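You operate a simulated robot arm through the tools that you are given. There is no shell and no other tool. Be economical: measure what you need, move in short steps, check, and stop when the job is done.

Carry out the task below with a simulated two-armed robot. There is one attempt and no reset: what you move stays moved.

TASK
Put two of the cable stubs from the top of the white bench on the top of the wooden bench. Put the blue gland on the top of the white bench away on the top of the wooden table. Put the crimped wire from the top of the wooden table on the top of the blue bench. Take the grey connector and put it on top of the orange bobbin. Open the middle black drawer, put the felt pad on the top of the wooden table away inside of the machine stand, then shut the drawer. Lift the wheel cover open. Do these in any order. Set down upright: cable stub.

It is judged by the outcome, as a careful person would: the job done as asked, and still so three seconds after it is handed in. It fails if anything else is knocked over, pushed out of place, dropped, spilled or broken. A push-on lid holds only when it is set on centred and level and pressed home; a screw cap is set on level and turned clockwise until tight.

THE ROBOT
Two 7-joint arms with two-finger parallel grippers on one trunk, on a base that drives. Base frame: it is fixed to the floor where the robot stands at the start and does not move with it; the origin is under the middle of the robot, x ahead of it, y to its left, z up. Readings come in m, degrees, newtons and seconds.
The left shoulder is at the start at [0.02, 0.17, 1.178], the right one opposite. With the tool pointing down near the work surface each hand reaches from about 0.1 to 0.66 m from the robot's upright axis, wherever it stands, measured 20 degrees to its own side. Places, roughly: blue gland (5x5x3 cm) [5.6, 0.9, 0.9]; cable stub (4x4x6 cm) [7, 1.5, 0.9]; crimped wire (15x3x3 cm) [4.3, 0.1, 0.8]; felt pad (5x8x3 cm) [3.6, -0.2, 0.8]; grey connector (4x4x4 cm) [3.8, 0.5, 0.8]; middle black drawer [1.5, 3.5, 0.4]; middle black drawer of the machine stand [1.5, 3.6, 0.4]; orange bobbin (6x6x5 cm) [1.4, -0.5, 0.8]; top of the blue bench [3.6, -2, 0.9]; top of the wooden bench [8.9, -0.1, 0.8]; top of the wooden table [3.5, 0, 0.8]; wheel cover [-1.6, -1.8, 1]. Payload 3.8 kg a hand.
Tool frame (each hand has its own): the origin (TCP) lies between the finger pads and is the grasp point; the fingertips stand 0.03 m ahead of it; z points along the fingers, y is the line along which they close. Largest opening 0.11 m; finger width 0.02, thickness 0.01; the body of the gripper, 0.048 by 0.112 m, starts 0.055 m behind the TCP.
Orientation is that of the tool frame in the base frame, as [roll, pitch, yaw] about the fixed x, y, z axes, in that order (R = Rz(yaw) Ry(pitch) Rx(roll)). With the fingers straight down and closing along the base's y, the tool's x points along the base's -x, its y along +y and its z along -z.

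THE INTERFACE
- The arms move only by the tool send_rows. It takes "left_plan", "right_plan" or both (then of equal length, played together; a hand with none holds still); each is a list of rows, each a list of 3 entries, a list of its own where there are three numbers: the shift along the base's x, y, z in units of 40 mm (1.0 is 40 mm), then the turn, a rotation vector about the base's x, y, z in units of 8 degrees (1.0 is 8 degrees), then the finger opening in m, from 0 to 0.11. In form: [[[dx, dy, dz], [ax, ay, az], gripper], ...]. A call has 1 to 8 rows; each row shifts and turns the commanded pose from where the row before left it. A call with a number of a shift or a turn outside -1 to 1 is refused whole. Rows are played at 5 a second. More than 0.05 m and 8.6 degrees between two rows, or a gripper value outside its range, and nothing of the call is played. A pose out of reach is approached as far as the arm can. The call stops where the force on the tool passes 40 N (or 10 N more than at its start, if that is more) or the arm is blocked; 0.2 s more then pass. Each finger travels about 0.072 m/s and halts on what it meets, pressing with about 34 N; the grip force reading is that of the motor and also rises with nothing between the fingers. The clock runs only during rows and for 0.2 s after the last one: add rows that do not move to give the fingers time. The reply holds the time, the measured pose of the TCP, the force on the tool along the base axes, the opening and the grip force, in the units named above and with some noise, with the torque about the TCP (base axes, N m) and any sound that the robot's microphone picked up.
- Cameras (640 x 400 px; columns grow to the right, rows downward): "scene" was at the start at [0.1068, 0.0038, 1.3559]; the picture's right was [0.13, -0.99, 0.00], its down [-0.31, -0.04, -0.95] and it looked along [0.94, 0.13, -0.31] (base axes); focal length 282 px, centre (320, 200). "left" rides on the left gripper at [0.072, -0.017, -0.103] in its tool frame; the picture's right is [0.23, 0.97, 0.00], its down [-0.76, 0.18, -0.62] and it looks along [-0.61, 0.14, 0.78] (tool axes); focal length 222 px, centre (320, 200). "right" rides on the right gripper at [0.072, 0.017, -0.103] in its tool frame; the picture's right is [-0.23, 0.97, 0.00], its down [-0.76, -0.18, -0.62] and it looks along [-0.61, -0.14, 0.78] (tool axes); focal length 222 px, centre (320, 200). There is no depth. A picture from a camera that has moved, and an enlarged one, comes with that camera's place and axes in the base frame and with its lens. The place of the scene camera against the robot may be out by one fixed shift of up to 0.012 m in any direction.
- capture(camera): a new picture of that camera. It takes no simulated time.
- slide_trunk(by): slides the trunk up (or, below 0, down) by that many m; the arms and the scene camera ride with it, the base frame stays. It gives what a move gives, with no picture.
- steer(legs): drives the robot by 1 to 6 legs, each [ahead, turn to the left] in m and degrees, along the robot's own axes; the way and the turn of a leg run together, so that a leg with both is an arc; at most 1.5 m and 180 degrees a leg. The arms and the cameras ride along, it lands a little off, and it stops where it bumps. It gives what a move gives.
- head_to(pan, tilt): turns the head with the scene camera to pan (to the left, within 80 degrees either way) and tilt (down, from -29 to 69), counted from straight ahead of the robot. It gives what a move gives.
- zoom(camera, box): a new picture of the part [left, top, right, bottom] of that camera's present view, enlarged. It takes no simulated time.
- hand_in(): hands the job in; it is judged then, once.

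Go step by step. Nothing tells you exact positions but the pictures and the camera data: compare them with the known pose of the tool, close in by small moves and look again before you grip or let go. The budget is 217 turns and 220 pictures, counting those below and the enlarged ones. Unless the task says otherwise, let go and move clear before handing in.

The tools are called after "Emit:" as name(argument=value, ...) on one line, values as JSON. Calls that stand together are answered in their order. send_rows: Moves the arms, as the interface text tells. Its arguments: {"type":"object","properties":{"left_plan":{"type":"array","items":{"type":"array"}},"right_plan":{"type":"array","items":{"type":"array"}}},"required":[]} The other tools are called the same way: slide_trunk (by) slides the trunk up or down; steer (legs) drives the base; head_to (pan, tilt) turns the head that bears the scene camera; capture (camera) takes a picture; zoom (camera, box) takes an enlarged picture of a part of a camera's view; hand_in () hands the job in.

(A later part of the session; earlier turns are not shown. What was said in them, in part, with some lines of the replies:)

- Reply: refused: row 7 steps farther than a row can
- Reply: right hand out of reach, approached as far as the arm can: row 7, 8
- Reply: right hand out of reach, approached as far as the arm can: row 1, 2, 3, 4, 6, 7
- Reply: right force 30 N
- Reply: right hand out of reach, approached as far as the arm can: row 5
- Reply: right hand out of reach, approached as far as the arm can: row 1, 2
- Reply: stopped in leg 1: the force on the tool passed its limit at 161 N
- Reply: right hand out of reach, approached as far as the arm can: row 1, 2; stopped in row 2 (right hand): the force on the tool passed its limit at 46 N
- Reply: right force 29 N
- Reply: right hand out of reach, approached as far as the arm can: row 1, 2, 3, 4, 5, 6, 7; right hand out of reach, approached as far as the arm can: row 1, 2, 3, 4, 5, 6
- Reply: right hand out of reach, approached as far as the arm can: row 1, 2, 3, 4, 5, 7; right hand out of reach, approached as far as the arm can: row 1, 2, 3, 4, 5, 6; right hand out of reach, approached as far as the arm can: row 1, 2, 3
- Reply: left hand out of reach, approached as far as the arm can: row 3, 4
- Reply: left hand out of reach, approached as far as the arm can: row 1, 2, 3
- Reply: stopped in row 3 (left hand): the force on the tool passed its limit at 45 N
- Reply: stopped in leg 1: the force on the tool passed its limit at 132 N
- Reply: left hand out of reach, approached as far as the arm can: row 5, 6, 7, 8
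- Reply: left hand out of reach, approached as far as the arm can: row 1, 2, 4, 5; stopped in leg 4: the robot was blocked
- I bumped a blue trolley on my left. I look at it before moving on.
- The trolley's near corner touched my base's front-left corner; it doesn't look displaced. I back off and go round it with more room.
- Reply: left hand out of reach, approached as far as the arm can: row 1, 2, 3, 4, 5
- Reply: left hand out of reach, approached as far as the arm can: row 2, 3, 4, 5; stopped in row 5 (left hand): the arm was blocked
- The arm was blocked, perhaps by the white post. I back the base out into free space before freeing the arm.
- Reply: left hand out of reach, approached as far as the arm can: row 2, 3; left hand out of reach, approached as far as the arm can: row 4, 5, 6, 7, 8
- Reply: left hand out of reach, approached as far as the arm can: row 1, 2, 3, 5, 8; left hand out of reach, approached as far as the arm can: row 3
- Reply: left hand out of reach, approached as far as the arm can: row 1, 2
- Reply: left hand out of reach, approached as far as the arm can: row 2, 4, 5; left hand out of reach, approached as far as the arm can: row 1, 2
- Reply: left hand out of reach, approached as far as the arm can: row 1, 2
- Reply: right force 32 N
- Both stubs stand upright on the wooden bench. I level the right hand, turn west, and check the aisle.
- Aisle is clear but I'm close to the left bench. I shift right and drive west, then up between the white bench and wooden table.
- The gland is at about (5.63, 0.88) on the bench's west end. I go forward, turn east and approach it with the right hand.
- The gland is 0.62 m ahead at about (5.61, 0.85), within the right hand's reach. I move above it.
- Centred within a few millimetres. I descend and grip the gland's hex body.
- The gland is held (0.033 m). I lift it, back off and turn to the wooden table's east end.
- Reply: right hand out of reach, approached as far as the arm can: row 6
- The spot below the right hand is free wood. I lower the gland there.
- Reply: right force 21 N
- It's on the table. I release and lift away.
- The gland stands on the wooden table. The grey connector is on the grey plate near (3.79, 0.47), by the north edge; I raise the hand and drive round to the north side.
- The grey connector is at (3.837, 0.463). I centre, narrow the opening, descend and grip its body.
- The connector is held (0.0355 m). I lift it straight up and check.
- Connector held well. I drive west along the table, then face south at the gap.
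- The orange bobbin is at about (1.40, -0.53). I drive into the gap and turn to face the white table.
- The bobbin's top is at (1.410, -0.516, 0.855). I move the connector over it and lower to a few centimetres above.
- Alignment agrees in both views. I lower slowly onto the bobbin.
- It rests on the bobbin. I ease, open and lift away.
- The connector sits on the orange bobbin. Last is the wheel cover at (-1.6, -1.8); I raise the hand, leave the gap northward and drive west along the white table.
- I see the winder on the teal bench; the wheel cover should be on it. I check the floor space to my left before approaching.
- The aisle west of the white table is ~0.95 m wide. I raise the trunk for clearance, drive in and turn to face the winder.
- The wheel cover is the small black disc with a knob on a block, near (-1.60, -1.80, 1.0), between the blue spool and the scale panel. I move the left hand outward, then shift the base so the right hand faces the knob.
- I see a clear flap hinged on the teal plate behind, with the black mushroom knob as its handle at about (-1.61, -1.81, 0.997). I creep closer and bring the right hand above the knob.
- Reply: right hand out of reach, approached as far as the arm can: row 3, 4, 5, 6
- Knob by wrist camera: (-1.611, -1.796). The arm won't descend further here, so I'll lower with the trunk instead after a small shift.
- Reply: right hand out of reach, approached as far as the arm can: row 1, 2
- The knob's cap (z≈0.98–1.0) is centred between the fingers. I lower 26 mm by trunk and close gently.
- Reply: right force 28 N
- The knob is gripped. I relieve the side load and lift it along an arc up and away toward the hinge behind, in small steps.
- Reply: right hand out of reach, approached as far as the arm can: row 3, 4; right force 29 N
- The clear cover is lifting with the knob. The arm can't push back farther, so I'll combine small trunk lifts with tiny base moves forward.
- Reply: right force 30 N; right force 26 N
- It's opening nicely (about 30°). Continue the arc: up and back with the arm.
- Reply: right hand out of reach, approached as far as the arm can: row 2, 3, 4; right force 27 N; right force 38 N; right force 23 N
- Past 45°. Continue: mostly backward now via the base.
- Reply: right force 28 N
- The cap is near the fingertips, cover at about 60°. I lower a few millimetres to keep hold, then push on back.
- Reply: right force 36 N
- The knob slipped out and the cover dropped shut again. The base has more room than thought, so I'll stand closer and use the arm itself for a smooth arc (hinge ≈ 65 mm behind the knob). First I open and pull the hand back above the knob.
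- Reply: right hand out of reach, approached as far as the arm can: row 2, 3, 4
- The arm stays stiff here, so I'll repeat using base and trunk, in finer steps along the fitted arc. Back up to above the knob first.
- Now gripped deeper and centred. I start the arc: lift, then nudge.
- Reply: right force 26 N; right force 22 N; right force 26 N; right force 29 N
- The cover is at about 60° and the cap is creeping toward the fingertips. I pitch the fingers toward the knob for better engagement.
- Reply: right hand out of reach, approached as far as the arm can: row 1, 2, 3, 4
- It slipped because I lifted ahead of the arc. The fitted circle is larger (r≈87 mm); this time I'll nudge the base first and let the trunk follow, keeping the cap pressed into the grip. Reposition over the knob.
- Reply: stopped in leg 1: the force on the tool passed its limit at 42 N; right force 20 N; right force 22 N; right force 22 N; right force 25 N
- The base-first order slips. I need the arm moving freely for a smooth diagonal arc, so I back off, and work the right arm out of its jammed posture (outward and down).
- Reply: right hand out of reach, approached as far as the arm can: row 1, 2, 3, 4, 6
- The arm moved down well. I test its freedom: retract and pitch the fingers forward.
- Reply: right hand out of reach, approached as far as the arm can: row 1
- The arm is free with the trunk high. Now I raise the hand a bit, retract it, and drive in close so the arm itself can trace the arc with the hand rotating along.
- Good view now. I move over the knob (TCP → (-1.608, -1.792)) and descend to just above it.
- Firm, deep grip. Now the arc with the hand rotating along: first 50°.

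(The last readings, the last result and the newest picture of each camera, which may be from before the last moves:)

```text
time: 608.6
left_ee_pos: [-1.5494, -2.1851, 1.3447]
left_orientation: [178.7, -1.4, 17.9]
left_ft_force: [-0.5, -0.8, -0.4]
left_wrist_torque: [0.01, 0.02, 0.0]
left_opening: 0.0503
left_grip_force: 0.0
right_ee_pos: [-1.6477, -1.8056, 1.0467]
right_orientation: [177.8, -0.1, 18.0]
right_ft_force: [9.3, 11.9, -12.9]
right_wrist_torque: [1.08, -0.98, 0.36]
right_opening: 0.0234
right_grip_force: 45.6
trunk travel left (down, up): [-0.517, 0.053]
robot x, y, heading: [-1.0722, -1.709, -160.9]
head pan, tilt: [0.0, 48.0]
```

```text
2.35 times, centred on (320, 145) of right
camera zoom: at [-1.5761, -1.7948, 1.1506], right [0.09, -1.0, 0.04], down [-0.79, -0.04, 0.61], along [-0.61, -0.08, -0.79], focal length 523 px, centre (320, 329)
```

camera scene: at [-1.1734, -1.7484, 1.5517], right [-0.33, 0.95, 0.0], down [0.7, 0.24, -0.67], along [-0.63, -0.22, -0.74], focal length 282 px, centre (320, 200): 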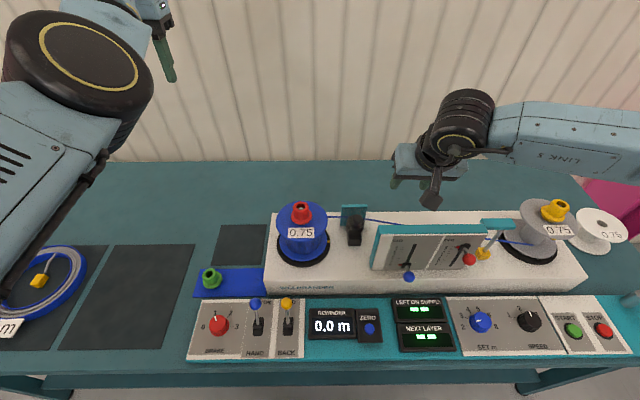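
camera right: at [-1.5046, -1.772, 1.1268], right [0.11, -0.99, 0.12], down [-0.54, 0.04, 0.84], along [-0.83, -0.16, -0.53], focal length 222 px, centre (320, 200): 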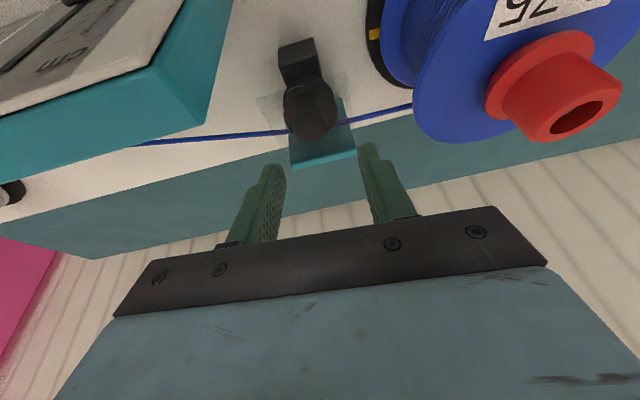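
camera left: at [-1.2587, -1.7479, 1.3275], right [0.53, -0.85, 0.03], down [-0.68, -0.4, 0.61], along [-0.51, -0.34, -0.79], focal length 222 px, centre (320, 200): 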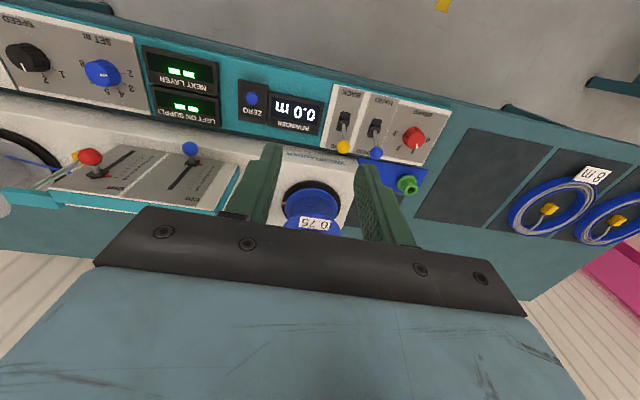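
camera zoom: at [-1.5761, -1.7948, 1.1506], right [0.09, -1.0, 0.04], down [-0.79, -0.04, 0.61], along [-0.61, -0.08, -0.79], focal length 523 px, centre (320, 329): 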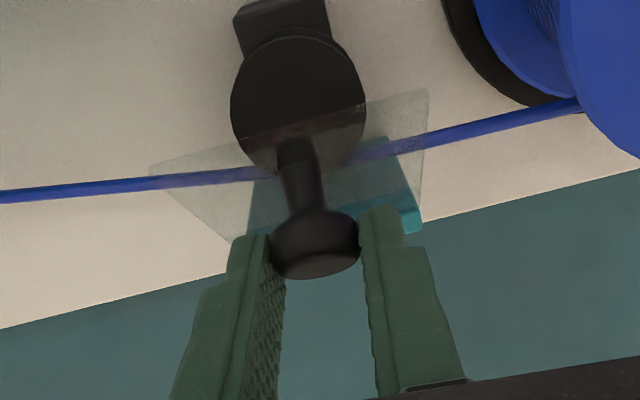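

Holding well at ~50°. Next 30°.

Emit:
send_rows(right_plan=[[[-0.293, -0.101, 0.093], [0.165, -0.472, 0], 0.0], [[-0.305, -0.105, 0.04], [0.165, -0.472, 0], 0.0], [[-0.305, -0.105, -0.01], [0.165, -0.472, 0], 0.0]])

Emit:
zoom(camera="right", box=[220, 60, 420, 230])

```text
time: 609.4
left_ee_pos: [-1.5488, -2.1897, 1.342]
left_orientation: [178.9, -1.4, 17.8]
left_ft_force: [1.0, 0.0, 1.3]
left_wrist_torque: [-0.03, 0.04, 0.0]
left_opening: 0.0501
left_grip_force: 0.1
right_ee_pos: [-1.6363, -1.8007, 1.0656]
right_orientation: [177.5, -11.8, 18.5]
right_ft_force: [0.6, -22.5, -9.8]
right_wrist_torque: [-0.69, 0.13, 0.05]
right_opening: 0.0214
right_grip_force: 44.5
right hand out of reach, approached as far as the arm can: row 2, 3
trunk travel left (down, up): [-0.517, 0.053]
robot x, y, heading: [-1.0697, -1.7067, -161.2]
head pan, tilt: [0.0, 48.0]
```

```text
2.35 times, centred on (320, 145) of right
camera zoom: at [-1.5861, -1.7958, 1.181], right [0.09, -1.0, 0.0], down [-0.89, -0.08, 0.45], along [-0.44, -0.04, -0.9], focal length 523 px, centre (320, 329)
```

zoom: 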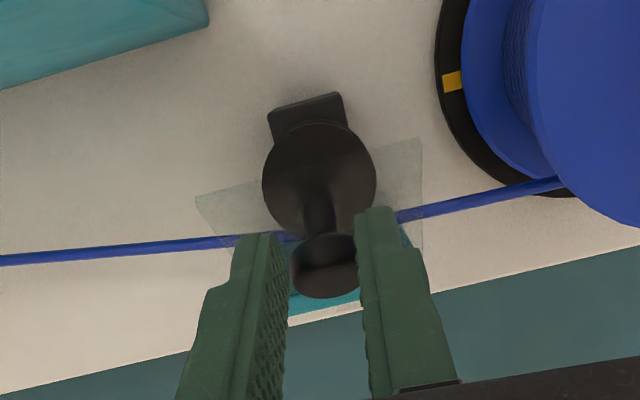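

The wrist hit a limit when tilting past vertical. I tilt back to vertical while moving along the arc.

Emit:
send_rows(right_plan=[[[-0.15, -0.05, -0.1], [-0.165, 0.472, 0], 0.0], [[-0.15, -0.05, -0.1], [-0.165, 0.472, 0], 0.0], [[-0.2, -0.07, -0.1], [-0.165, 0.472, 0], 0.0], [[-0.2, -0.07, 0], [0, 0, 0], 0.0]])

Emit:
zoom(camera="right", box=[220, 60, 420, 230])

```text
time: 609.8
left_ee_pos: [-1.5442, -2.1835, 1.3482]
left_orientation: [178.8, -1.1, 17.8]
left_ft_force: [-0.1, 1.0, -0.2]
left_wrist_torque: [-0.05, -0.05, -0.04]
left_opening: 0.0499
left_grip_force: 0.0
right_ee_pos: [-1.6317, -1.7996, 1.0692]
right_orientation: [177.0, -9.3, 19.0]
right_ft_force: [19.3, 3.8, 38.3]
right_wrist_torque: [0.01, -0.47, 0.02]
right_opening: 0.0001
right_grip_force: 37.3
trunk travel left (down, up): [-0.517, 0.053]
robot x, y, heading: [-1.0685, -1.706, -160.9]
head pan, tilt: [0.0, 48.0]
stopped in row 2 (right hand): the force on the tool passed its limit at 52 N (the readings are from after the stop); the commanded pose is now the measured one
```

```text
2.35 times, centred on (320, 145) of right
camera zoom: at [-1.5778, -1.7919, 1.1826], right [0.1, -1.0, 0.01], down [-0.87, -0.08, 0.48], along [-0.48, -0.06, -0.88], focal length 523 px, centre (320, 329)
```

zoom: 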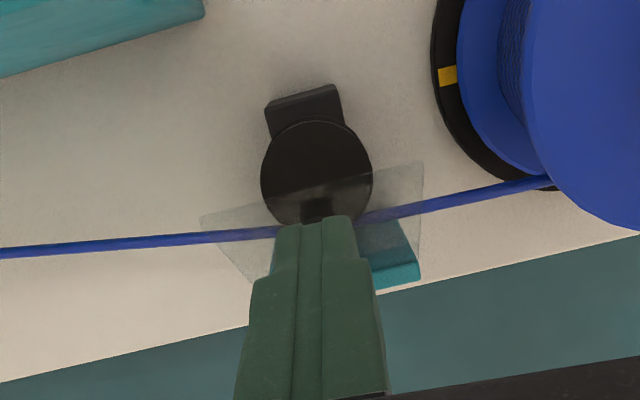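

Emit:
zoom(camera="scene", box=[290, 150, 430, 250])

Emit:
send_rows(right_plan=[[[0, 0, 0.2], [0, 0, 0], 0.0], [[0, 0, 0.2], [0, 0, 0], 0.0]])

Emit:
zoom(camera="right", box=[220, 60, 420, 230])

```text
4.00 times, centred on (360, 200) of scene
camera zoom: at [-1.1675, -1.7452, 1.5527], right [-0.33, 0.95, 0.0], down [0.7, 0.24, -0.67], along [-0.64, -0.22, -0.74], focal length 1129 px, centre (160, 200)
```

zoom: 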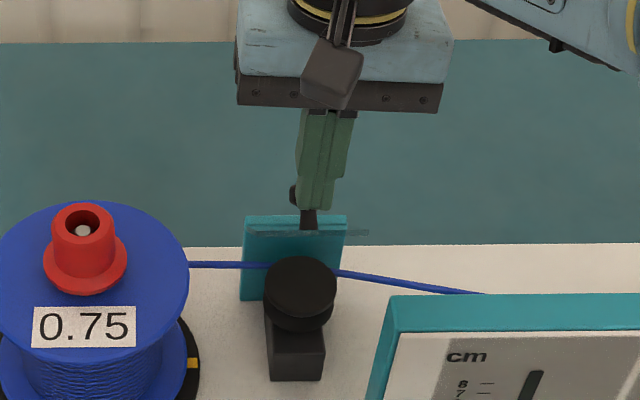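

```text
time: 610.4
left_ee_pos: [-1.5497, -2.1854, 1.3437]
left_orientation: [178.8, -1.3, 17.8]
left_ft_force: [0.1, -0.1, -0.6]
left_wrist_torque: [-0.01, -0.03, 0.0]
left_opening: 0.0502
left_grip_force: 0.2
right_ee_pos: [-1.6387, -1.7956, 1.0767]
right_orientation: [177.6, -9.5, 18.6]
right_ft_force: [-0.3, 0.1, 0.3]
right_wrist_torque: [0.01, -0.01, -0.01]
right_opening: 0.0
right_grip_force: 37.7
trunk travel left (down, up): [-0.517, 0.053]
robot x, y, heading: [-1.0718, -1.7054, -161.1]
head pan, tilt: [0.0, 48.0]
```

```text
2.35 times, centred on (320, 145) of right
camera zoom: at [-1.5833, -1.7902, 1.1903], right [0.09, -1.0, 0.0], down [-0.87, -0.08, 0.48], along [-0.48, -0.05, -0.88], focal length 523 px, centre (320, 329)
```

zoom: 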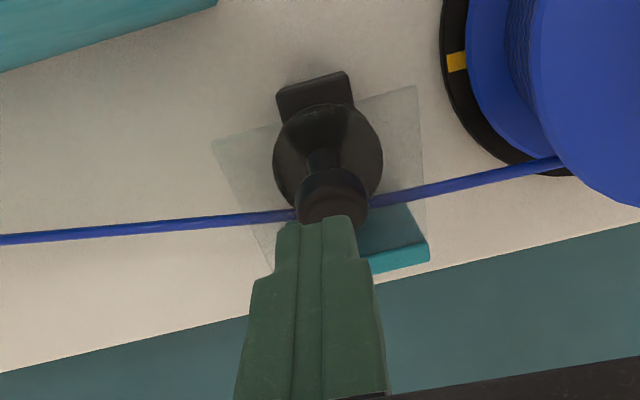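

The cover fell shut again, but the grip-and-rotate method worked to 50°. I'll redo it, and past 50° only translate without tilting further. Reposition over the knob at 20° pitch.

Emit:
send_rows(right_plan=[[[0.2, 0.02, 0.3], [-0.3, 0.87, 0], 0.05], [[0.2, 0.02, 0], [-0.3, 0.87, 0], 0.05], [[0.2, 0.02, 0], [-0.3, 0.87, 0], 0.05], [[0.2, 0.02, -0.2], [-0.3, 0.87, 0], 0.05]])

Emit:
capture(camera="right")

```text
time: 611.4
left_ee_pos: [-1.5478, -2.187, 1.3438]
left_orientation: [178.7, -1.4, 18.0]
left_ft_force: [0.2, -0.2, 0.6]
left_wrist_torque: [0.02, 0.01, 0.0]
left_opening: 0.0502
left_grip_force: 0.1
right_ee_pos: [-1.6066, -1.7954, 1.083]
right_orientation: [177.2, 20.1, 18.7]
right_ft_force: [-1.0, -0.4, -0.4]
right_wrist_torque: [-0.02, -0.05, -0.03]
right_opening: 0.0501
right_grip_force: 0.0
trunk travel left (down, up): [-0.517, 0.053]
robot x, y, heading: [-1.0703, -1.7049, -161.2]
head pan, tilt: [0.0, 48.0]
```

```text
35 pictures are left
camera right: at [-1.5039, -1.7722, 1.1542], right [0.12, -0.98, 0.12], down [-0.54, 0.04, 0.84], along [-0.83, -0.17, -0.53], focal length 222 px, centre (320, 200)
```

right: 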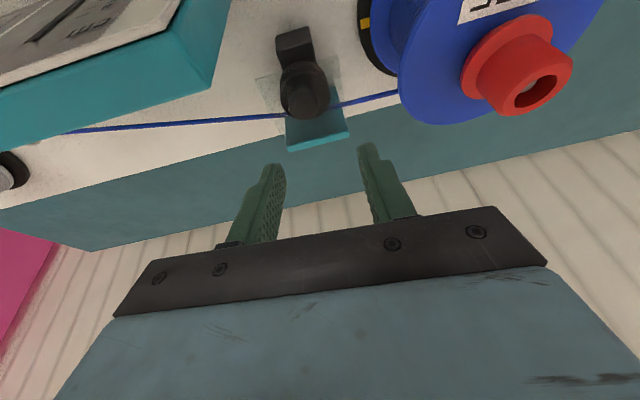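

Emit:
send_rows(right_plan=[[[0, 0.08, -0.7], [0, 0, 0], 0.05], [[0, 0, -0.7], [0, 0, 0], 0.05], [[0, 0, -0.62], [0, 0, 0], 0.05], [[0, 0, 0], [0, 0, 0], 0.0], [[0, 0, 0], [0, 0, 0], 0.0], [[0, 0, 0], [0, 0, 0], 0.0], [[0, 0, 0], [0, 0, 0], 0.0]])

Emit:
send_rows(right_plan=[[[-0.132, -0.046, 0.275], [0.165, -0.472, 0], 0.0], [[-0.175, -0.06, 0.25], [0.165, -0.472, 0], 0.0], [[-0.213, -0.074, 0.22], [0.165, -0.472, 0], 0.0], [[-0.248, -0.086, 0.183], [0.165, -0.472, 0], 0.0], [[-0.272, -0.094, 0.138], [0.165, -0.472, 0], 0.0]])

Emit:
zoom(camera="right", box=[220, 60, 420, 230])

```text
time: 613.0
left_ee_pos: [-1.5473, -2.1858, 1.3452]
left_orientation: [178.7, -1.4, 17.8]
left_ft_force: [0.2, -0.7, 0.9]
left_wrist_torque: [-0.01, 0.02, -0.01]
left_opening: 0.05
left_grip_force: 0.1
right_ee_pos: [-1.6064, -1.791, 1.0035]
right_orientation: [177.1, 20.4, 18.7]
right_ft_force: [-4.1, 7.0, 24.3]
right_wrist_torque: [0.48, 0.85, 0.0]
right_opening: 0.0235
right_grip_force: 44.9
trunk travel left (down, up): [-0.517, 0.053]
robot x, y, heading: [-1.077, -1.7064, -160.8]
head pan, tilt: [0.0, 48.0]
```

```text
time: 614.2
left_ee_pos: [-1.5482, -2.1859, 1.3443]
left_orientation: [178.6, -1.5, 17.7]
left_ft_force: [0.4, 0.3, -0.4]
left_wrist_torque: [0.01, -0.01, -0.01]
left_opening: 0.0501
left_grip_force: 0.1
right_ee_pos: [-1.645, -1.8046, 1.0442]
right_orientation: [177.6, -0.1, 18.7]
right_ft_force: [12.8, 11.7, -7.5]
right_wrist_torque: [1.06, -0.97, 0.3]
right_opening: 0.0235
right_grip_force: 44.6
trunk travel left (down, up): [-0.517, 0.053]
robot x, y, heading: [-1.0692, -1.7075, -161.1]
head pan, tilt: [0.0, 48.0]
```

```text
2.35 times, centred on (320, 145) of right
camera zoom: at [-1.5739, -1.7925, 1.1468], right [0.1, -0.99, 0.04], down [-0.79, -0.05, 0.61], along [-0.61, -0.09, -0.79], focal length 523 px, centre (320, 329)
```

zoom: 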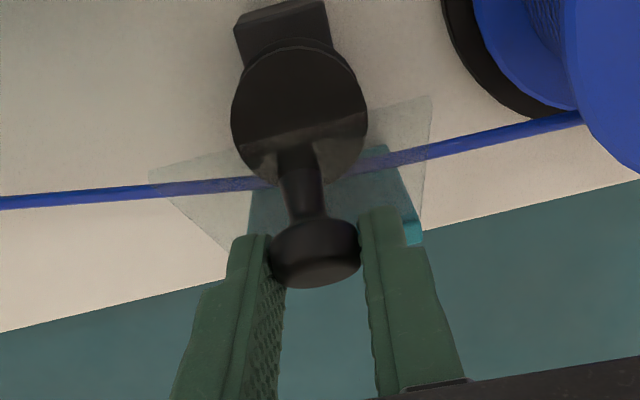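

Emit:
send_rows(right_plan=[[[-0.24, -0.083, 0.14], [0, 0, 0], 0.0], [[-0.27, -0.093, 0.07], [0, 0, 0], 0.0]])

Emit:
zoom(camera="right", box=[220, 60, 420, 230])

```text
time: 614.8
left_ee_pos: [-1.5489, -2.1853, 1.3441]
left_orientation: [178.8, -1.5, 17.8]
left_ft_force: [1.0, 0.1, 0.1]
left_wrist_torque: [-0.01, -0.01, 0.01]
left_opening: 0.0499
left_grip_force: 0.1
right_ee_pos: [-1.6659, -1.8118, 1.0521]
right_orientation: [177.5, -0.1, 18.6]
right_ft_force: [12.2, 10.7, -11.4]
right_wrist_torque: [0.65, -1.05, 0.21]
right_opening: 0.0232
right_grip_force: 44.6
trunk travel left (down, up): [-0.517, 0.053]
robot x, y, heading: [-1.0732, -1.7092, -160.9]
head pan, tilt: [0.0, 48.0]
```

```text
2.35 times, centred on (320, 145) of right
camera zoom: at [-1.5945, -1.7998, 1.1549], right [0.1, -0.99, 0.04], down [-0.79, -0.05, 0.61], along [-0.61, -0.09, -0.79], focal length 523 px, centre (320, 329)
```

zoom: 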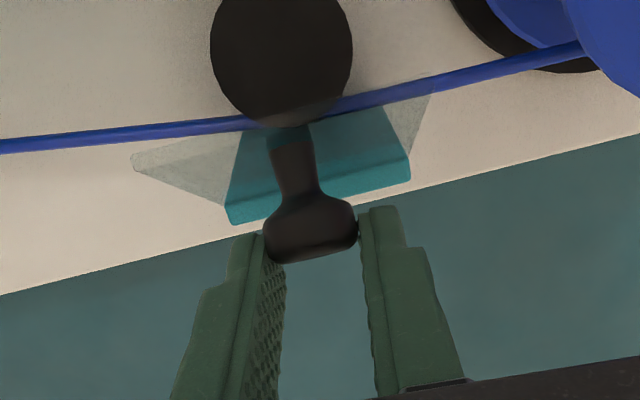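

Emit:
send_rows(right_plan=[[[-0.25, -0.087, -0.08], [0, 0, 0], 0.0], [[-0.25, -0.087, -0.08], [0, 0, 0], 0.0]])

Emit:
zoom(camera="right", box=[220, 60, 420, 230])

```text
time: 615.4
left_ee_pos: [-1.5465, -2.1869, 1.3446]
left_orientation: [178.7, -1.3, 17.8]
left_ft_force: [-0.3, 0.2, 0.2]
left_wrist_torque: [-0.04, -0.01, 0.0]
left_opening: 0.05
left_grip_force: 0.0
right_ee_pos: [-1.6657, -1.8124, 1.0519]
right_orientation: [177.4, 0.0, 18.8]
right_ft_force: [15.1, 5.3, 0.3]
right_wrist_torque: [0.4, -1.16, 0.28]
right_opening: 0.0231
right_grip_force: 44.5
right hand out of reach, approached as far as the arm can: row 1, 2
trunk travel left (down, up): [-0.517, 0.053]
robot x, y, heading: [-1.0744, -1.7101, -160.8]
head pan, tilt: [0.0, 48.0]
```

```text
2.35 times, centred on (320, 145) of right
camera zoom: at [-1.5942, -1.7994, 1.1547], right [0.1, -0.99, 0.04], down [-0.79, -0.05, 0.61], along [-0.61, -0.1, -0.79], focal length 523 px, centre (320, 329)
```

zoom: 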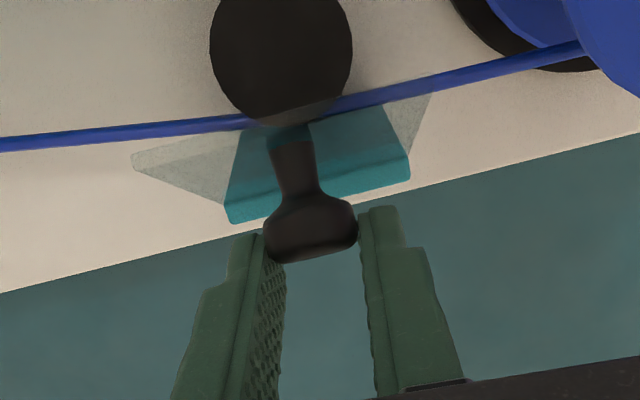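

The arm is at its limit; the path is now nearly level, so I use the base for the remaining backward motion.

Emit:
steer(legs=[[0.014, 0]])

Emit:
zoom(camera="right", box=[220, 60, 420, 230])

```text
time: 616.2
left_ee_pos: [-1.5626, -2.1914, 1.3427]
left_orientation: [178.8, -1.4, 17.9]
left_ft_force: [0.1, 0.3, -0.9]
left_wrist_torque: [0.01, -0.03, -0.01]
left_opening: 0.05
left_grip_force: 0.2
right_ee_pos: [-1.6842, -1.8187, 1.0512]
right_orientation: [177.3, 0.4, 18.6]
right_ft_force: [0.6, -5.6, 2.7]
right_wrist_torque: [-0.13, 0.0, 0.03]
right_opening: 0.0232
right_grip_force: 44.8
trunk travel left (down, up): [-0.517, 0.053]
robot x, y, heading: [-1.0839, -1.7121, -160.7]
head pan, tilt: [0.0, 48.0]
```

```text
2.35 times, centred on (320, 145) of right
camera zoom: at [-1.6112, -1.8057, 1.1541], right [0.1, -0.99, 0.05], down [-0.78, -0.05, 0.62], along [-0.61, -0.1, -0.78], focal length 523 px, centre (320, 329)
```

zoom: 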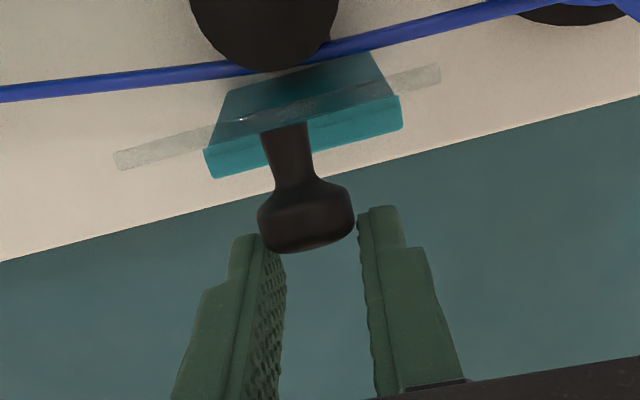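

Nearly vertical now and forces are low. Continue.

Emit:
steer(legs=[[0.012, 0]])

Emit:
zoom(camera="right", box=[220, 60, 420, 230])

```text
time: 616.9
left_ee_pos: [-1.5712, -2.1942, 1.3443]
left_orientation: [178.7, -1.3, 17.8]
left_ft_force: [-0.1, -0.6, 1.2]
left_wrist_torque: [0.01, 0.03, 0.02]
left_opening: 0.0502
left_grip_force: 0.0
right_ee_pos: [-1.695, -1.8209, 1.0541]
right_orientation: [177.5, 0.6, 18.7]
right_ft_force: [-0.2, 0.6, 0.2]
right_wrist_torque: [-0.03, 0.04, 0.0]
right_opening: 0.0002
right_grip_force: 37.5
trunk travel left (down, up): [-0.517, 0.053]
robot x, y, heading: [-1.0941, -1.7156, -160.9]
head pan, tilt: [0.0, 48.0]
```

```text
2.35 times, centred on (320, 145) of right
camera zoom: at [-1.6203, -1.8078, 1.1558], right [0.1, -0.99, 0.05], down [-0.78, -0.05, 0.62], along [-0.62, -0.1, -0.78], focal length 523 px, centre (320, 329)
```

zoom: 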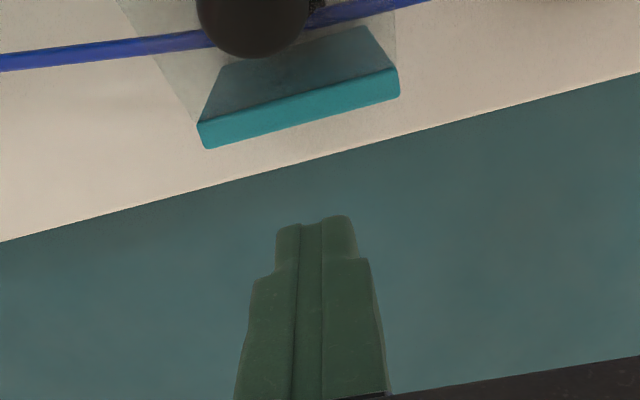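

Slipped at ~85°: the hand rode about 8 mm too high after 45°. I now know the true path (level after 45°, then descending). Standing closer now, I redo it with the arm.

Emit:
send_rows(right_plan=[[[0, 0, 0.4], [0, 0, 0], 0.05], [[0.44, 0.14, 0.35], [-0.16, 0.49, 0], 0.05], [[0.44, 0.14, 0], [-0.16, 0.49, 0], 0.05], [[0.44, 0.14, 0], [-0.16, 0.49, 0], 0.05], [[0.44, 0.14, 0], [-0.16, 0.49, 0], 0.05], [[0.45, 0.15, 0], [-0.16, 0.49, 0], 0.05]])

Emit:
capture(camera="right")

```text
time: 618.3
left_ee_pos: [-1.5721, -2.1958, 1.3442]
left_orientation: [178.7, -1.4, 18.0]
left_ft_force: [-0.3, 0.9, 1.1]
left_wrist_torque: [0.01, 0.03, -0.02]
left_opening: 0.0501
left_grip_force: 0.1
right_ee_pos: [-1.6062, -1.7922, 1.0815]
right_orientation: [177.5, 21.1, 18.7]
right_ft_force: [0.1, 0.2, 0.3]
right_wrist_torque: [-0.02, 0.02, 0.0]
right_opening: 0.0501
right_grip_force: 0.0
trunk travel left (down, up): [-0.517, 0.053]
robot x, y, heading: [-1.0966, -1.7169, -160.9]
head pan, tilt: [0.0, 48.0]
```

```text
29 pictures are left
camera right: at [-1.5025, -1.7698, 1.1517], right [0.12, -0.98, 0.12], down [-0.53, 0.04, 0.85], along [-0.84, -0.17, -0.52], focal length 222 px, centre (320, 200)
```

right: 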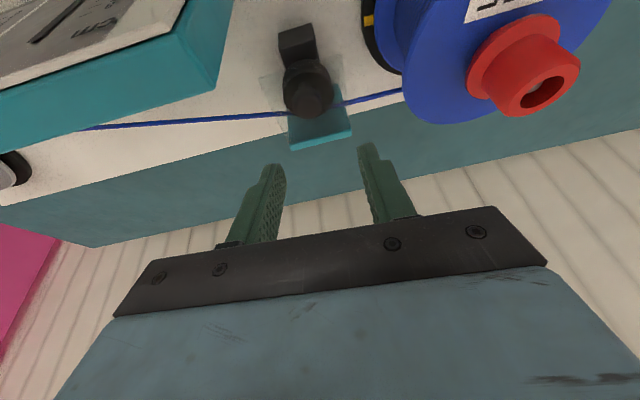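

Emit:
send_rows(right_plan=[[[0, 0.03, -0.7], [0, 0, 0], 0.05], [[0, 0, -0.7], [0, 0, 0], 0.05], [[0, 0, -0.6], [0, 0, 0], 0.05], [[0, 0, 0], [0, 0, 0], 0.0], [[0, 0, 0], [0, 0, 0], 0.0], [[0, 0, 0], [0, 0, 0], 0.0], [[0, 0, 0], [0, 0, 0], 0.0]])

Emit:
send_rows(right_plan=[[[-0.132, -0.046, 0.275], [0.165, -0.472, 0], 0.0], [[-0.175, -0.06, 0.25], [0.165, -0.472, 0], 0.0], [[-0.213, -0.074, 0.22], [0.165, -0.472, 0], 0.0], [[-0.248, -0.086, 0.17], [0.165, -0.472, 0], 0.0], [[-0.272, -0.094, 0.1], [0.165, -0.472, 0], 0.0]])

Emit:
send_rows(right_plan=[[[-0.25, -0.087, 0.04], [0, 0, 0], 0.0], [[-0.26, -0.09, 0.0], [0, 0, 0], 0.0]])

Emit:
zoom(camera="right", box=[220, 60, 420, 230])

```text
time: 619.9
left_ee_pos: [-1.5719, -2.1955, 1.344]
left_orientation: [178.7, -1.4, 17.9]
left_ft_force: [-0.5, 0.0, -0.6]
left_wrist_torque: [0.03, 0.04, -0.03]
left_opening: 0.0503
left_grip_force: 0.1
right_ee_pos: [-1.6067, -1.7912, 1.0042]
right_orientation: [177.5, 21.3, 18.7]
right_ft_force: [-1.1, 2.7, 15.6]
right_wrist_torque: [0.38, 0.64, 0.04]
right_opening: 0.0231
right_grip_force: 45.1
trunk travel left (down, up): [-0.517, 0.053]
robot x, y, heading: [-1.0962, -1.7167, -160.8]
head pan, tilt: [0.0, 48.0]
```

```text
time: 621.1
left_ee_pos: [-1.5712, -2.1955, 1.3452]
left_orientation: [178.8, -1.3, 17.9]
left_ft_force: [0.1, 0.2, -0.3]
left_wrist_torque: [0.01, -0.03, 0.03]
left_opening: 0.0498
left_grip_force: 0.1
right_ee_pos: [-1.6463, -1.8056, 1.0448]
right_orientation: [177.7, 0.9, 18.7]
right_ft_force: [17.2, 8.7, -3.9]
right_wrist_torque: [0.92, -1.18, 0.32]
right_opening: 0.0235
right_grip_force: 44.9
trunk travel left (down, up): [-0.517, 0.053]
robot x, y, heading: [-1.0963, -1.7186, -161.0]
head pan, tilt: [0.0, 48.0]
```

```text
time: 621.7
left_ee_pos: [-1.5694, -2.1941, 1.3453]
left_orientation: [178.7, -1.4, 17.9]
left_ft_force: [0.6, 0.2, -0.3]
left_wrist_torque: [0.0, -0.02, -0.03]
left_opening: 0.0501
left_grip_force: 0.1
right_ee_pos: [-1.6663, -1.8121, 1.0475]
right_orientation: [177.8, 1.2, 18.7]
right_ft_force: [15.9, 7.0, 12.0]
right_wrist_torque: [0.59, -1.18, 0.09]
right_opening: 0.0232
right_grip_force: 44.9
trunk travel left (down, up): [-0.517, 0.053]
robot x, y, heading: [-1.0969, -1.7148, -160.9]
head pan, tilt: [0.0, 48.0]
```

```text
2.35 times, centred on (320, 145) of right
camera zoom: at [-1.5924, -1.7999, 1.1492], right [0.1, -0.99, 0.04], down [-0.77, -0.05, 0.63], along [-0.63, -0.1, -0.77], focal length 523 px, centre (320, 329)
```

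zoom: 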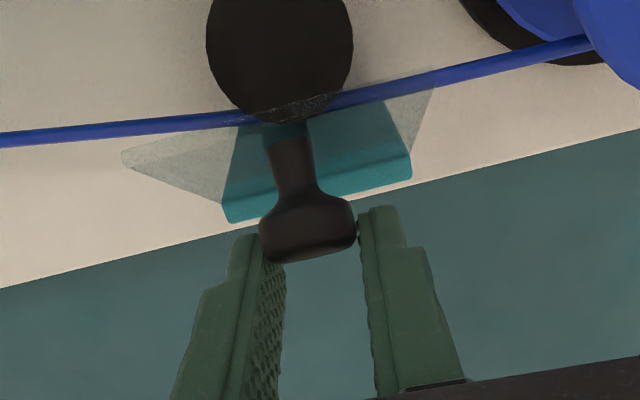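

Emit:
send_rows(right_plan=[[[-0.2, -0.07, 0.0], [0, 0, 0], 0.0], [[-0.2, -0.07, -0.03], [0, 0, 0], 0.0]])

Emit:
zoom(camera="right", box=[220, 60, 420, 230])

```text
time: 622.3
left_ee_pos: [-1.5758, -2.1974, 1.3422]
left_orientation: [178.8, -1.5, 17.9]
left_ft_force: [0.1, 0.4, 0.0]
left_wrist_torque: [0.03, -0.01, 0.0]
left_opening: 0.0504
left_grip_force: 0.0
right_ee_pos: [-1.6876, -1.8184, 1.0426]
right_orientation: [177.8, 1.1, 18.7]
right_ft_force: [-0.7, -0.2, 0.2]
right_wrist_torque: [0.01, 0.0, 0.05]
right_opening: 0.0
right_grip_force: 38.4
trunk travel left (down, up): [-0.517, 0.053]
robot x, y, heading: [-1.0977, -1.7158, -160.8]
head pan, tilt: [0.0, 48.0]
```

```text
2.35 times, centred on (320, 145) of right
camera zoom: at [-1.6133, -1.8064, 1.1441], right [0.1, -0.99, 0.04], down [-0.77, -0.05, 0.63], along [-0.63, -0.09, -0.77], focal length 523 px, centre (320, 329)
```

zoom: 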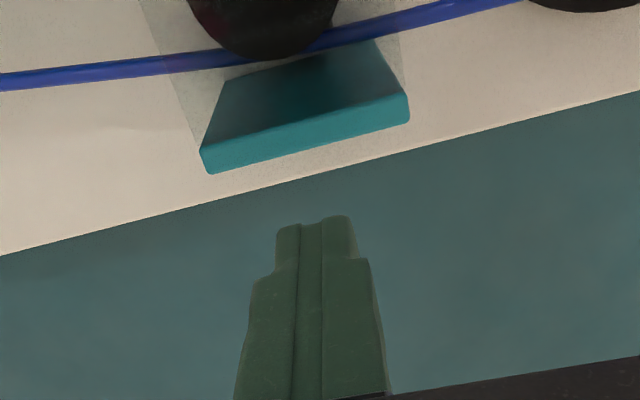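

Lateral pinching always lags. Better idea: turn the gripper 90° so one finger is on the robot side of the knob and can positively push it back. I raise and yaw the hand.

Emit:
send_rows(right_plan=[[[0, 0, 0.9], [0, 0, 0], 0.05], [[0.3, 0.1, 0.9], [0, 0, -1], 0.05], [[0.3, 0.1, 0], [0, 0, -1], 0.05], [[0.3, 0.1, 0], [0, 0, -1], 0.05], [[0.3, 0.1, 0], [0, 0, -1], 0.05], [[0.3, 0.1, 0], [0, 0, -1], 0.05], [[0.3, 0.1, 0], [0, 0, -1], 0.05], [[0, 0, 0], [0, 0, -1], 0.05]])

Emit:
send_rows(right_plan=[[[0, 0, 0], [0, 0, -1], 0.05], [[0, 0, 0], [0, 0, -1], 0.05], [[0, 0, 0], [0, 0, -1], 0.05], [[0, 0, 0], [0, 0, -1], 0.05]])

Emit:
capture(camera="right")

```text
time: 624.1
left_ee_pos: [-1.5729, -2.1956, 1.3433]
left_orientation: [178.8, -1.3, 17.8]
left_ft_force: [-0.9, -0.2, 1.0]
left_wrist_torque: [0.02, 0.0, 0.0]
left_opening: 0.0498
left_grip_force: 0.1
right_ee_pos: [-1.6123, -1.7948, 1.1156]
right_orientation: [177.8, 1.0, -37.3]
right_ft_force: [0.6, 0.1, 0.8]
right_wrist_torque: [-0.01, -0.06, -0.03]
right_opening: 0.05
right_grip_force: 0.1
trunk travel left (down, up): [-0.517, 0.053]
robot x, y, heading: [-1.0973, -1.7151, -160.7]
head pan, tilt: [0.0, 48.0]
```

```text
time: 625.1
left_ee_pos: [-1.5734, -2.1954, 1.3436]
left_orientation: [178.7, -1.4, 17.9]
left_ft_force: [-0.3, 0.4, 0.7]
left_wrist_torque: [-0.02, 0.01, -0.01]
left_opening: 0.05
left_grip_force: 0.0
right_ee_pos: [-1.6123, -1.7947, 1.1163]
right_orientation: [177.7, 1.0, -69.5]
right_ft_force: [0.2, -0.2, -1.0]
right_wrist_torque: [0.01, -0.01, 0.01]
right_opening: 0.0501
right_grip_force: 0.1
trunk travel left (down, up): [-0.517, 0.053]
robot x, y, heading: [-1.0957, -1.7148, -160.8]
head pan, tilt: [0.0, 48.0]
```

```text
26 pictures are left
camera right: at [-1.5985, -1.8682, 1.217], right [-0.99, -0.13, 0.04], down [-0.08, 0.77, 0.63], along [-0.11, 0.62, -0.78], focal length 222 px, centre (320, 200)
```

right: 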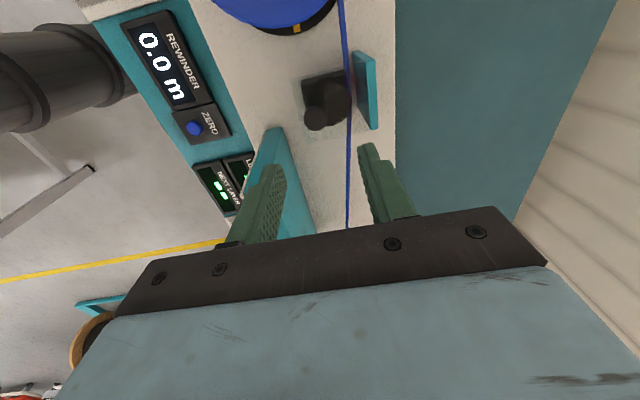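

Now the left finger in view is on the robot side of the knob and the other behind it. I descend and close.

Emit:
send_rows(right_plan=[[[0, 0.03, -0.9], [0, 0, 0], 0.05], [[0, 0, -0.9], [0, 0, 0], 0.05], [[0, 0, -0.9], [0, 0, 0], 0.05], [[0, 0, -0.1], [0, 0, 0], 0.0], [[0, 0, 0], [0, 0, 0], 0.0], [[0, 0, 0], [0, 0, 0], 0.0], [[0, 0, 0], [0, 0, 0], 0.0]])

Emit:
capture(camera="right")

```text
time: 626.7
left_ee_pos: [-1.5722, -2.1947, 1.3448]
left_orientation: [178.7, -1.4, 17.9]
left_ft_force: [-0.1, -0.1, 0.4]
left_wrist_torque: [0.01, -0.01, 0.02]
left_opening: 0.0499
left_grip_force: 0.0
right_ee_pos: [-1.6119, -1.7943, 1.0024]
right_orientation: [177.7, 1.0, -69.2]
right_ft_force: [-0.6, -0.3, 5.8]
right_wrist_torque: [0.05, -0.17, 0.02]
right_opening: 0.0235
right_grip_force: 45.0
trunk travel left (down, up): [-0.517, 0.053]
robot x, y, heading: [-1.0958, -1.7137, -160.9]
head pan, tilt: [0.0, 48.0]
```

```text
25 pictures are left
camera right: at [-1.5985, -1.8668, 1.1047], right [-0.99, -0.13, 0.04], down [-0.08, 0.77, 0.63], along [-0.12, 0.62, -0.78], focal length 222 px, centre (320, 200)
```

right: 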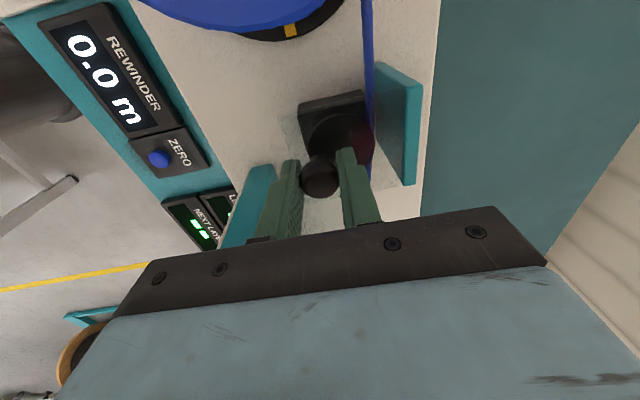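

Gripped front-to-back. Now lift along the arc, translation only.

Emit:
send_rows(right_plan=[[[-0.106, -0.037, 0.275], [0, 0, 0], 0.0], [[-0.149, -0.052, 0.25], [0, 0, 0], 0.0], [[-0.187, -0.065, 0.22], [0, 0, 0], 0.0], [[-0.222, -0.077, 0.183], [0, 0, 0], 0.0]])

Emit:
capture(camera="right")

```text
time: 627.7
left_ee_pos: [-1.5681, -2.1935, 1.3478]
left_orientation: [178.7, -1.2, 17.7]
left_ft_force: [0.5, 0.1, -0.4]
left_wrist_torque: [0.01, -0.01, 0.04]
left_opening: 0.0501
left_grip_force: 0.0
right_ee_pos: [-1.6349, -1.8007, 1.0445]
right_orientation: [177.8, 0.9, -69.3]
right_ft_force: [28.2, 13.9, 16.8]
right_wrist_torque: [0.68, -1.49, 0.15]
right_opening: 0.026
right_grip_force: 45.2
trunk travel left (down, up): [-0.517, 0.053]
robot x, y, heading: [-1.0962, -1.7151, -161.2]
head pan, tilt: [0.0, 48.0]
```

```text
24 pictures are left
camera right: at [-1.6204, -1.8747, 1.1462], right [-0.99, -0.13, 0.04], down [-0.08, 0.77, 0.63], along [-0.12, 0.62, -0.78], focal length 222 px, centre (320, 200)
```

right: 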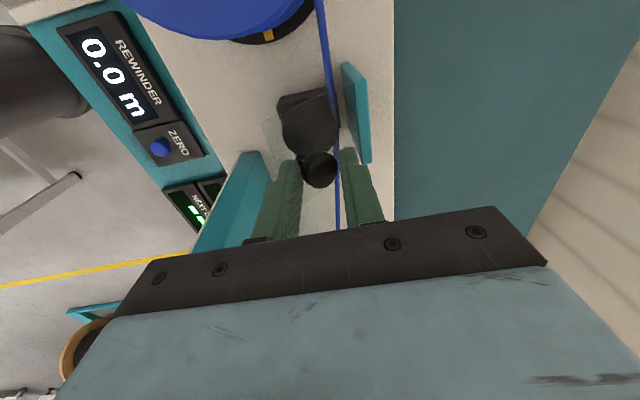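

Emit:
send_rows(right_plan=[[[-0.2, -0.07, 0.2], [0, 0, 0], 0.01], [[-0.22, -0.076, 0.16], [0, 0, 0], 0.01], [[-0.24, -0.083, 0.1], [0, 0, 0], 0.01]])

Emit:
capture(camera="right")

```text
time: 628.6
left_ee_pos: [-1.5737, -2.1947, 1.3436]
left_orientation: [178.7, -1.5, 17.9]
left_ft_force: [-1.0, -0.2, 0.4]
left_wrist_torque: [0.02, -0.05, 0.05]
left_opening: 0.0503
left_grip_force: 0.0
right_ee_pos: [-1.6713, -1.8155, 1.0678]
right_orientation: [176.8, 0.7, -69.3]
right_ft_force: [1.4, 1.6, 22.8]
right_wrist_torque: [0.23, -0.19, 0.21]
right_opening: 0.0178
right_grip_force: 7.8
trunk travel left (down, up): [-0.517, 0.053]
robot x, y, heading: [-1.097, -1.7152, -160.8]
head pan, tilt: [0.0, 48.0]
stopped in row 3 (right hand): the force on the tool passed its limit at 46 N (the readings are from after the stop); the commanded pose is now the measured one
```

```text
23 pictures are left
camera right: at [-1.6554, -1.8869, 1.1693], right [-0.99, -0.13, 0.06], down [-0.07, 0.78, 0.62], along [-0.13, 0.61, -0.78], focal length 222 px, centre (320, 200)
```

right: 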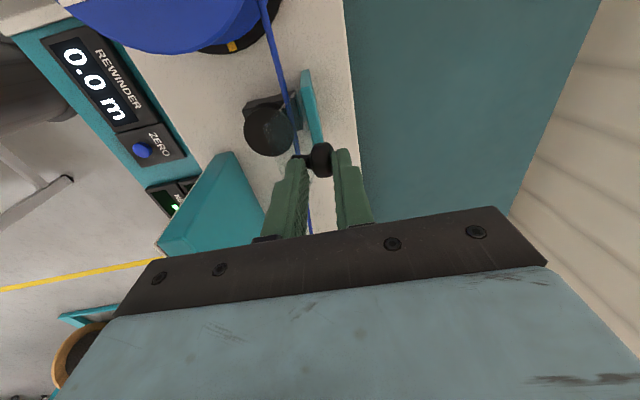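

Excellent: the cover stands nearly vertical and the robot-side finger is behind the sheet. I keep pushing backward.

Emit:
send_rows(right_plan=[[[-0.2, -0.07, 0.0], [0, 0, 0], 0.02], [[-0.2, -0.07, 0.0], [0, 0, 0], 0.02]])

Emit:
capture(camera="right")

```text
time: 629.2
left_ee_pos: [-1.5707, -2.1947, 1.3443]
left_orientation: [178.8, -1.4, 18.0]
left_ft_force: [0.4, -0.2, -0.1]
left_wrist_torque: [-0.01, -0.02, 0.03]
left_opening: 0.05
left_grip_force: 0.1
right_ee_pos: [-1.6841, -1.8208, 1.0671]
right_orientation: [176.9, 0.8, -69.4]
right_ft_force: [-0.9, -2.0, 26.4]
right_wrist_torque: [0.11, -0.34, -0.1]
right_opening: 0.0187
right_grip_force: 0.1
trunk travel left (down, up): [-0.517, 0.053]
robot x, y, heading: [-1.0973, -1.714, -160.8]
head pan, tilt: [0.0, 48.0]
```

```text
22 pictures are left
camera right: at [-1.669, -1.892, 1.1689], right [-0.99, -0.13, 0.06], down [-0.07, 0.78, 0.62], along [-0.13, 0.61, -0.78], focal length 222 px, centre (320, 200)
```

right: 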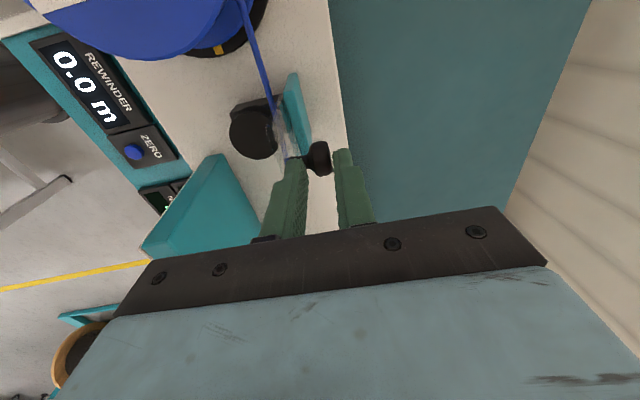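

Past about 90°. The arm's reach ends here, so I push on with the base.

Emit:
steer(legs=[[0.02, 0]])

Emit:
capture(camera="right")

```text
time: 630.0
left_ee_pos: [-1.5912, -2.2026, 1.3438]
left_orientation: [178.8, -1.4, 17.9]
left_ft_force: [-0.1, 0.2, 0.1]
left_wrist_torque: [-0.01, -0.08, -0.01]
left_opening: 0.0499
left_grip_force: 0.1
right_ee_pos: [-1.7023, -1.8255, 1.0632]
right_orientation: [177.1, 0.9, -69.2]
right_ft_force: [-2.9, -5.0, 14.0]
right_wrist_torque: [-0.07, -0.17, -0.06]
right_opening: 0.0174
right_grip_force: 0.1
trunk travel left (down, up): [-0.517, 0.053]
robot x, y, heading: [-1.1152, -1.7258, -160.6]
head pan, tilt: [0.0, 48.0]
```

```text
21 pictures are left
camera right: at [-1.6884, -1.8988, 1.1658], right [-0.99, -0.13, 0.05], down [-0.07, 0.78, 0.62], along [-0.12, 0.61, -0.78], focal length 222 px, centre (320, 200)
```

right: 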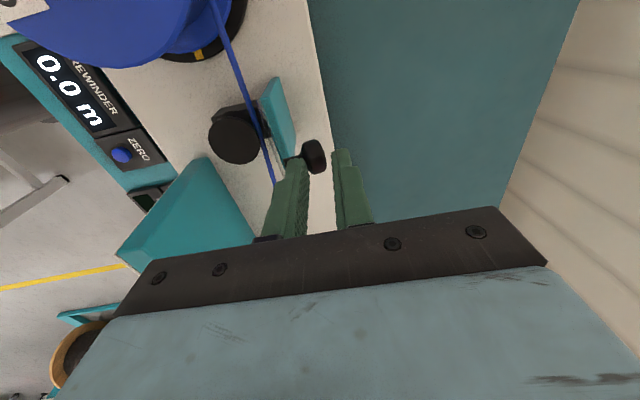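

Emit:
steer(legs=[[0.02, 0]])

Emit:
zoom(camera="scene", box=[280, 140, 440, 260])

Emit:
capture(camera="right")

```text
time: 631.0
left_ee_pos: [-1.6084, -2.2065, 1.3459]
left_orientation: [178.8, -1.2, 17.7]
left_ft_force: [-0.3, -0.3, 0.3]
left_wrist_torque: [-0.01, 0.02, 0.03]
left_opening: 0.0499
left_grip_force: 0.1
right_ee_pos: [-1.7139, -1.83, 1.0636]
right_orientation: [178.5, 1.1, -69.0]
right_ft_force: [17.6, 9.6, 12.7]
right_wrist_torque: [0.61, -0.58, 0.0]
right_opening: 0.0296
right_grip_force: 10.0
trunk travel left (down, up): [-0.517, 0.053]
robot x, y, heading: [-1.1376, -1.7291, -161.1]
head pan, tilt: [0.0, 48.0]
stopped in leg 1: the force on the tool passed its limit at 41 N (the readings are from after the stop); the commanded pose is now the measured one
```

```text
3.33 times, centred on (360, 200) of scene
camera zoom: at [-1.2317, -1.7684, 1.552], right [-0.33, 0.95, 0.0], down [0.7, 0.24, -0.67], along [-0.63, -0.22, -0.74], focal length 940 px, centre (187, 200)
```

zoom: 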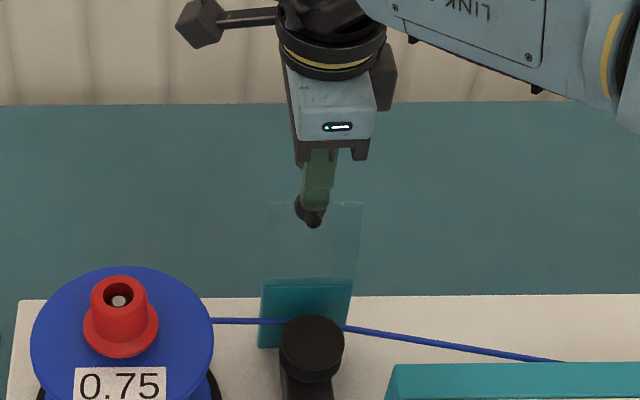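

```text
19 pictures are left
camera right: at [-1.7005, -1.9034, 1.1647], right [-0.99, -0.14, 0.03], down [-0.09, 0.77, 0.63], along [-0.11, 0.62, -0.78], focal length 222 px, centre (320, 200)
```

right: 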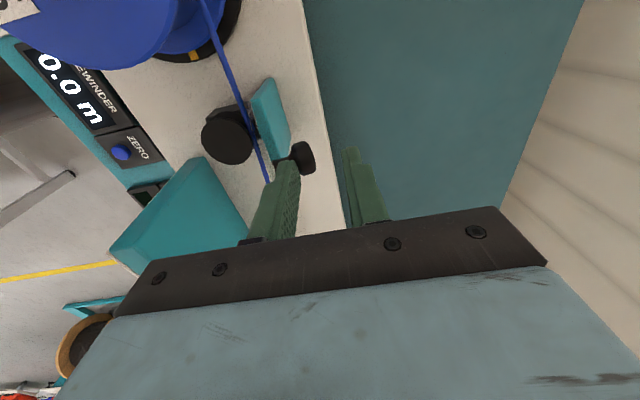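

It reached its stop, past vertical. I open the fingers and lift straight up, then check it stays.

Emit:
send_rows(right_plan=[[[0, 0, 0], [0, 0, 0], 0.05], [[0, 0, 0], [0, 0, 0], 0.05], [[0, 0, 0.3], [0, 0, 0], 0.05], [[0, 0, 0.5], [0, 0, 0], 0.05], [[0, 0, 0.9], [0, 0, 0], 0.05], [[0, 0, 0.9], [0, 0, 0], 0.05]])

Emit:
zoom(camera="scene", box=[280, 140, 440, 260])

```text
time: 632.4
left_ee_pos: [-1.6122, -2.208, 1.3444]
left_orientation: [178.7, -1.5, 18.0]
left_ft_force: [0.0, 0.1, 0.6]
left_wrist_torque: [-0.02, 0.02, -0.02]
left_opening: 0.0502
left_grip_force: 0.2
right_ee_pos: [-1.7169, -1.8323, 1.1652]
right_orientation: [178.2, 1.0, -69.2]
right_ft_force: [0.4, 0.0, -1.4]
right_wrist_torque: [0.01, 0.06, 0.03]
right_opening: 0.0501
right_grip_force: 0.0
trunk travel left (down, up): [-0.517, 0.053]
robot x, y, heading: [-1.135, -1.7294, -160.9]
head pan, tilt: [0.0, 48.0]
```

```text
3.33 times, centred on (360, 200) of scene
camera zoom: at [-1.2355, -1.7703, 1.5517], right [-0.33, 0.95, 0.0], down [0.7, 0.24, -0.67], along [-0.63, -0.22, -0.74], focal length 940 px, centre (187, 200)
```

zoom: 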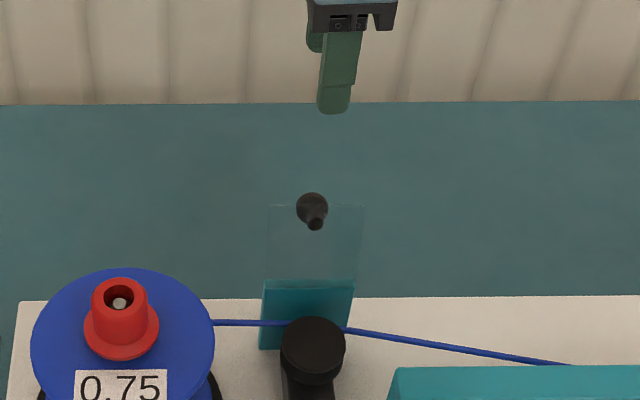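

The cover stays open. I back away and take a last look at the winder.

Emit:
steer(legs=[[-0.4, 0]])

Emit:
head_to(pan=0, tilt=38)

Emit:
capture(camera="scene")

Emit:
zoom(camera="scene", box=[260, 150, 480, 300])

```text
time: 634.9
left_ee_pos: [-1.2368, -2.0795, 1.343]
left_orientation: [178.8, -1.4, 18.0]
left_ft_force: [-0.6, -0.4, 0.4]
left_wrist_torque: [-0.03, -0.01, -0.01]
left_opening: 0.0503
left_grip_force: 0.0
right_ee_pos: [-1.3429, -1.7042, 1.1647]
right_orientation: [178.4, 1.0, -69.0]
right_ft_force: [-0.1, 0.8, -0.8]
right_wrist_torque: [0.0, -0.03, 0.0]
right_opening: 0.0501
right_grip_force: 0.1
trunk travel left (down, up): [-0.517, 0.053]
robot x, y, heading: [-0.7585, -1.597, -160.8]
head pan, tilt: [0.0, 48.0]
```

```text
time: 635.6
left_ee_pos: [-1.2347, -2.0796, 1.3425]
left_orientation: [178.6, -1.5, 18.1]
left_ft_force: [-0.6, -1.2, -0.2]
left_wrist_torque: [0.03, 0.0, 0.03]
left_opening: 0.0502
left_grip_force: 0.0
right_ee_pos: [-1.3421, -1.703, 1.1647]
right_orientation: [178.3, 0.9, -69.0]
right_ft_force: [-0.1, -0.2, -0.1]
right_wrist_torque: [-0.01, -0.02, 0.02]
right_opening: 0.0502
right_grip_force: 0.0
trunk travel left (down, up): [-0.517, 0.053]
robot x, y, heading: [-0.7612, -1.6021, -160.8]
head pan, tilt: [0.0, 38.0]
```

```text
17 pictures are left
camera scene: at [-0.8678, -1.6431, 1.5661], right [-0.33, 0.94, 0.0], down [0.58, 0.2, -0.79], along [-0.74, -0.26, -0.62], focal length 282 px, centre (320, 200)
```

scene: 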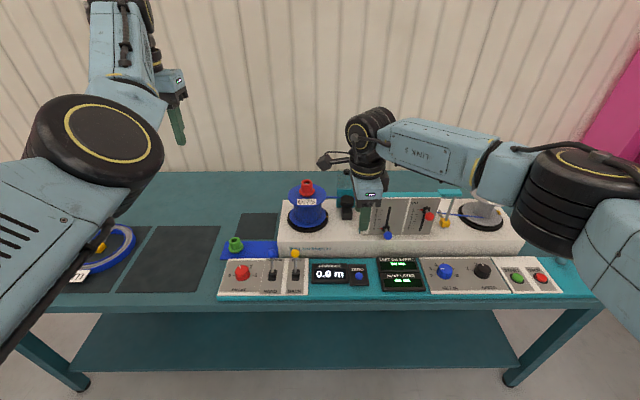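

```text
2.67 times, centred on (370, 225) of scene
camera zoom: at [-0.8678, -1.6431, 1.5661], right [-0.33, 0.94, 0.0], down [0.58, 0.2, -0.79], along [-0.74, -0.26, -0.62], focal length 752 px, centre (187, 133)
```

zoom: 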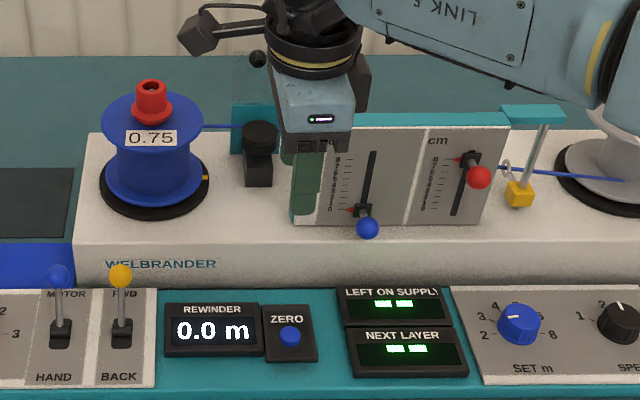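

The cover still stands open with the knob up behind the plate, and everything else on the winder looks in place. All the tasks are done, so I hand in.

Emit:
hand_in()

```text
The job is handed in.
```

All six tasks are done and I've handed the job in. Four things a careful check might pick up:

- **Crimped wire:** my hand swept it round on the wooden table before I picked it up.
- **Blue trolley:** my base bumped it once; it didn't look moved.
- **Felt pad drawer:** the drawer looks shut, but I couldn't see the pad once it was closed.
- **Wheel cover:** it fell shut several times before I got it to stay open past vertical.
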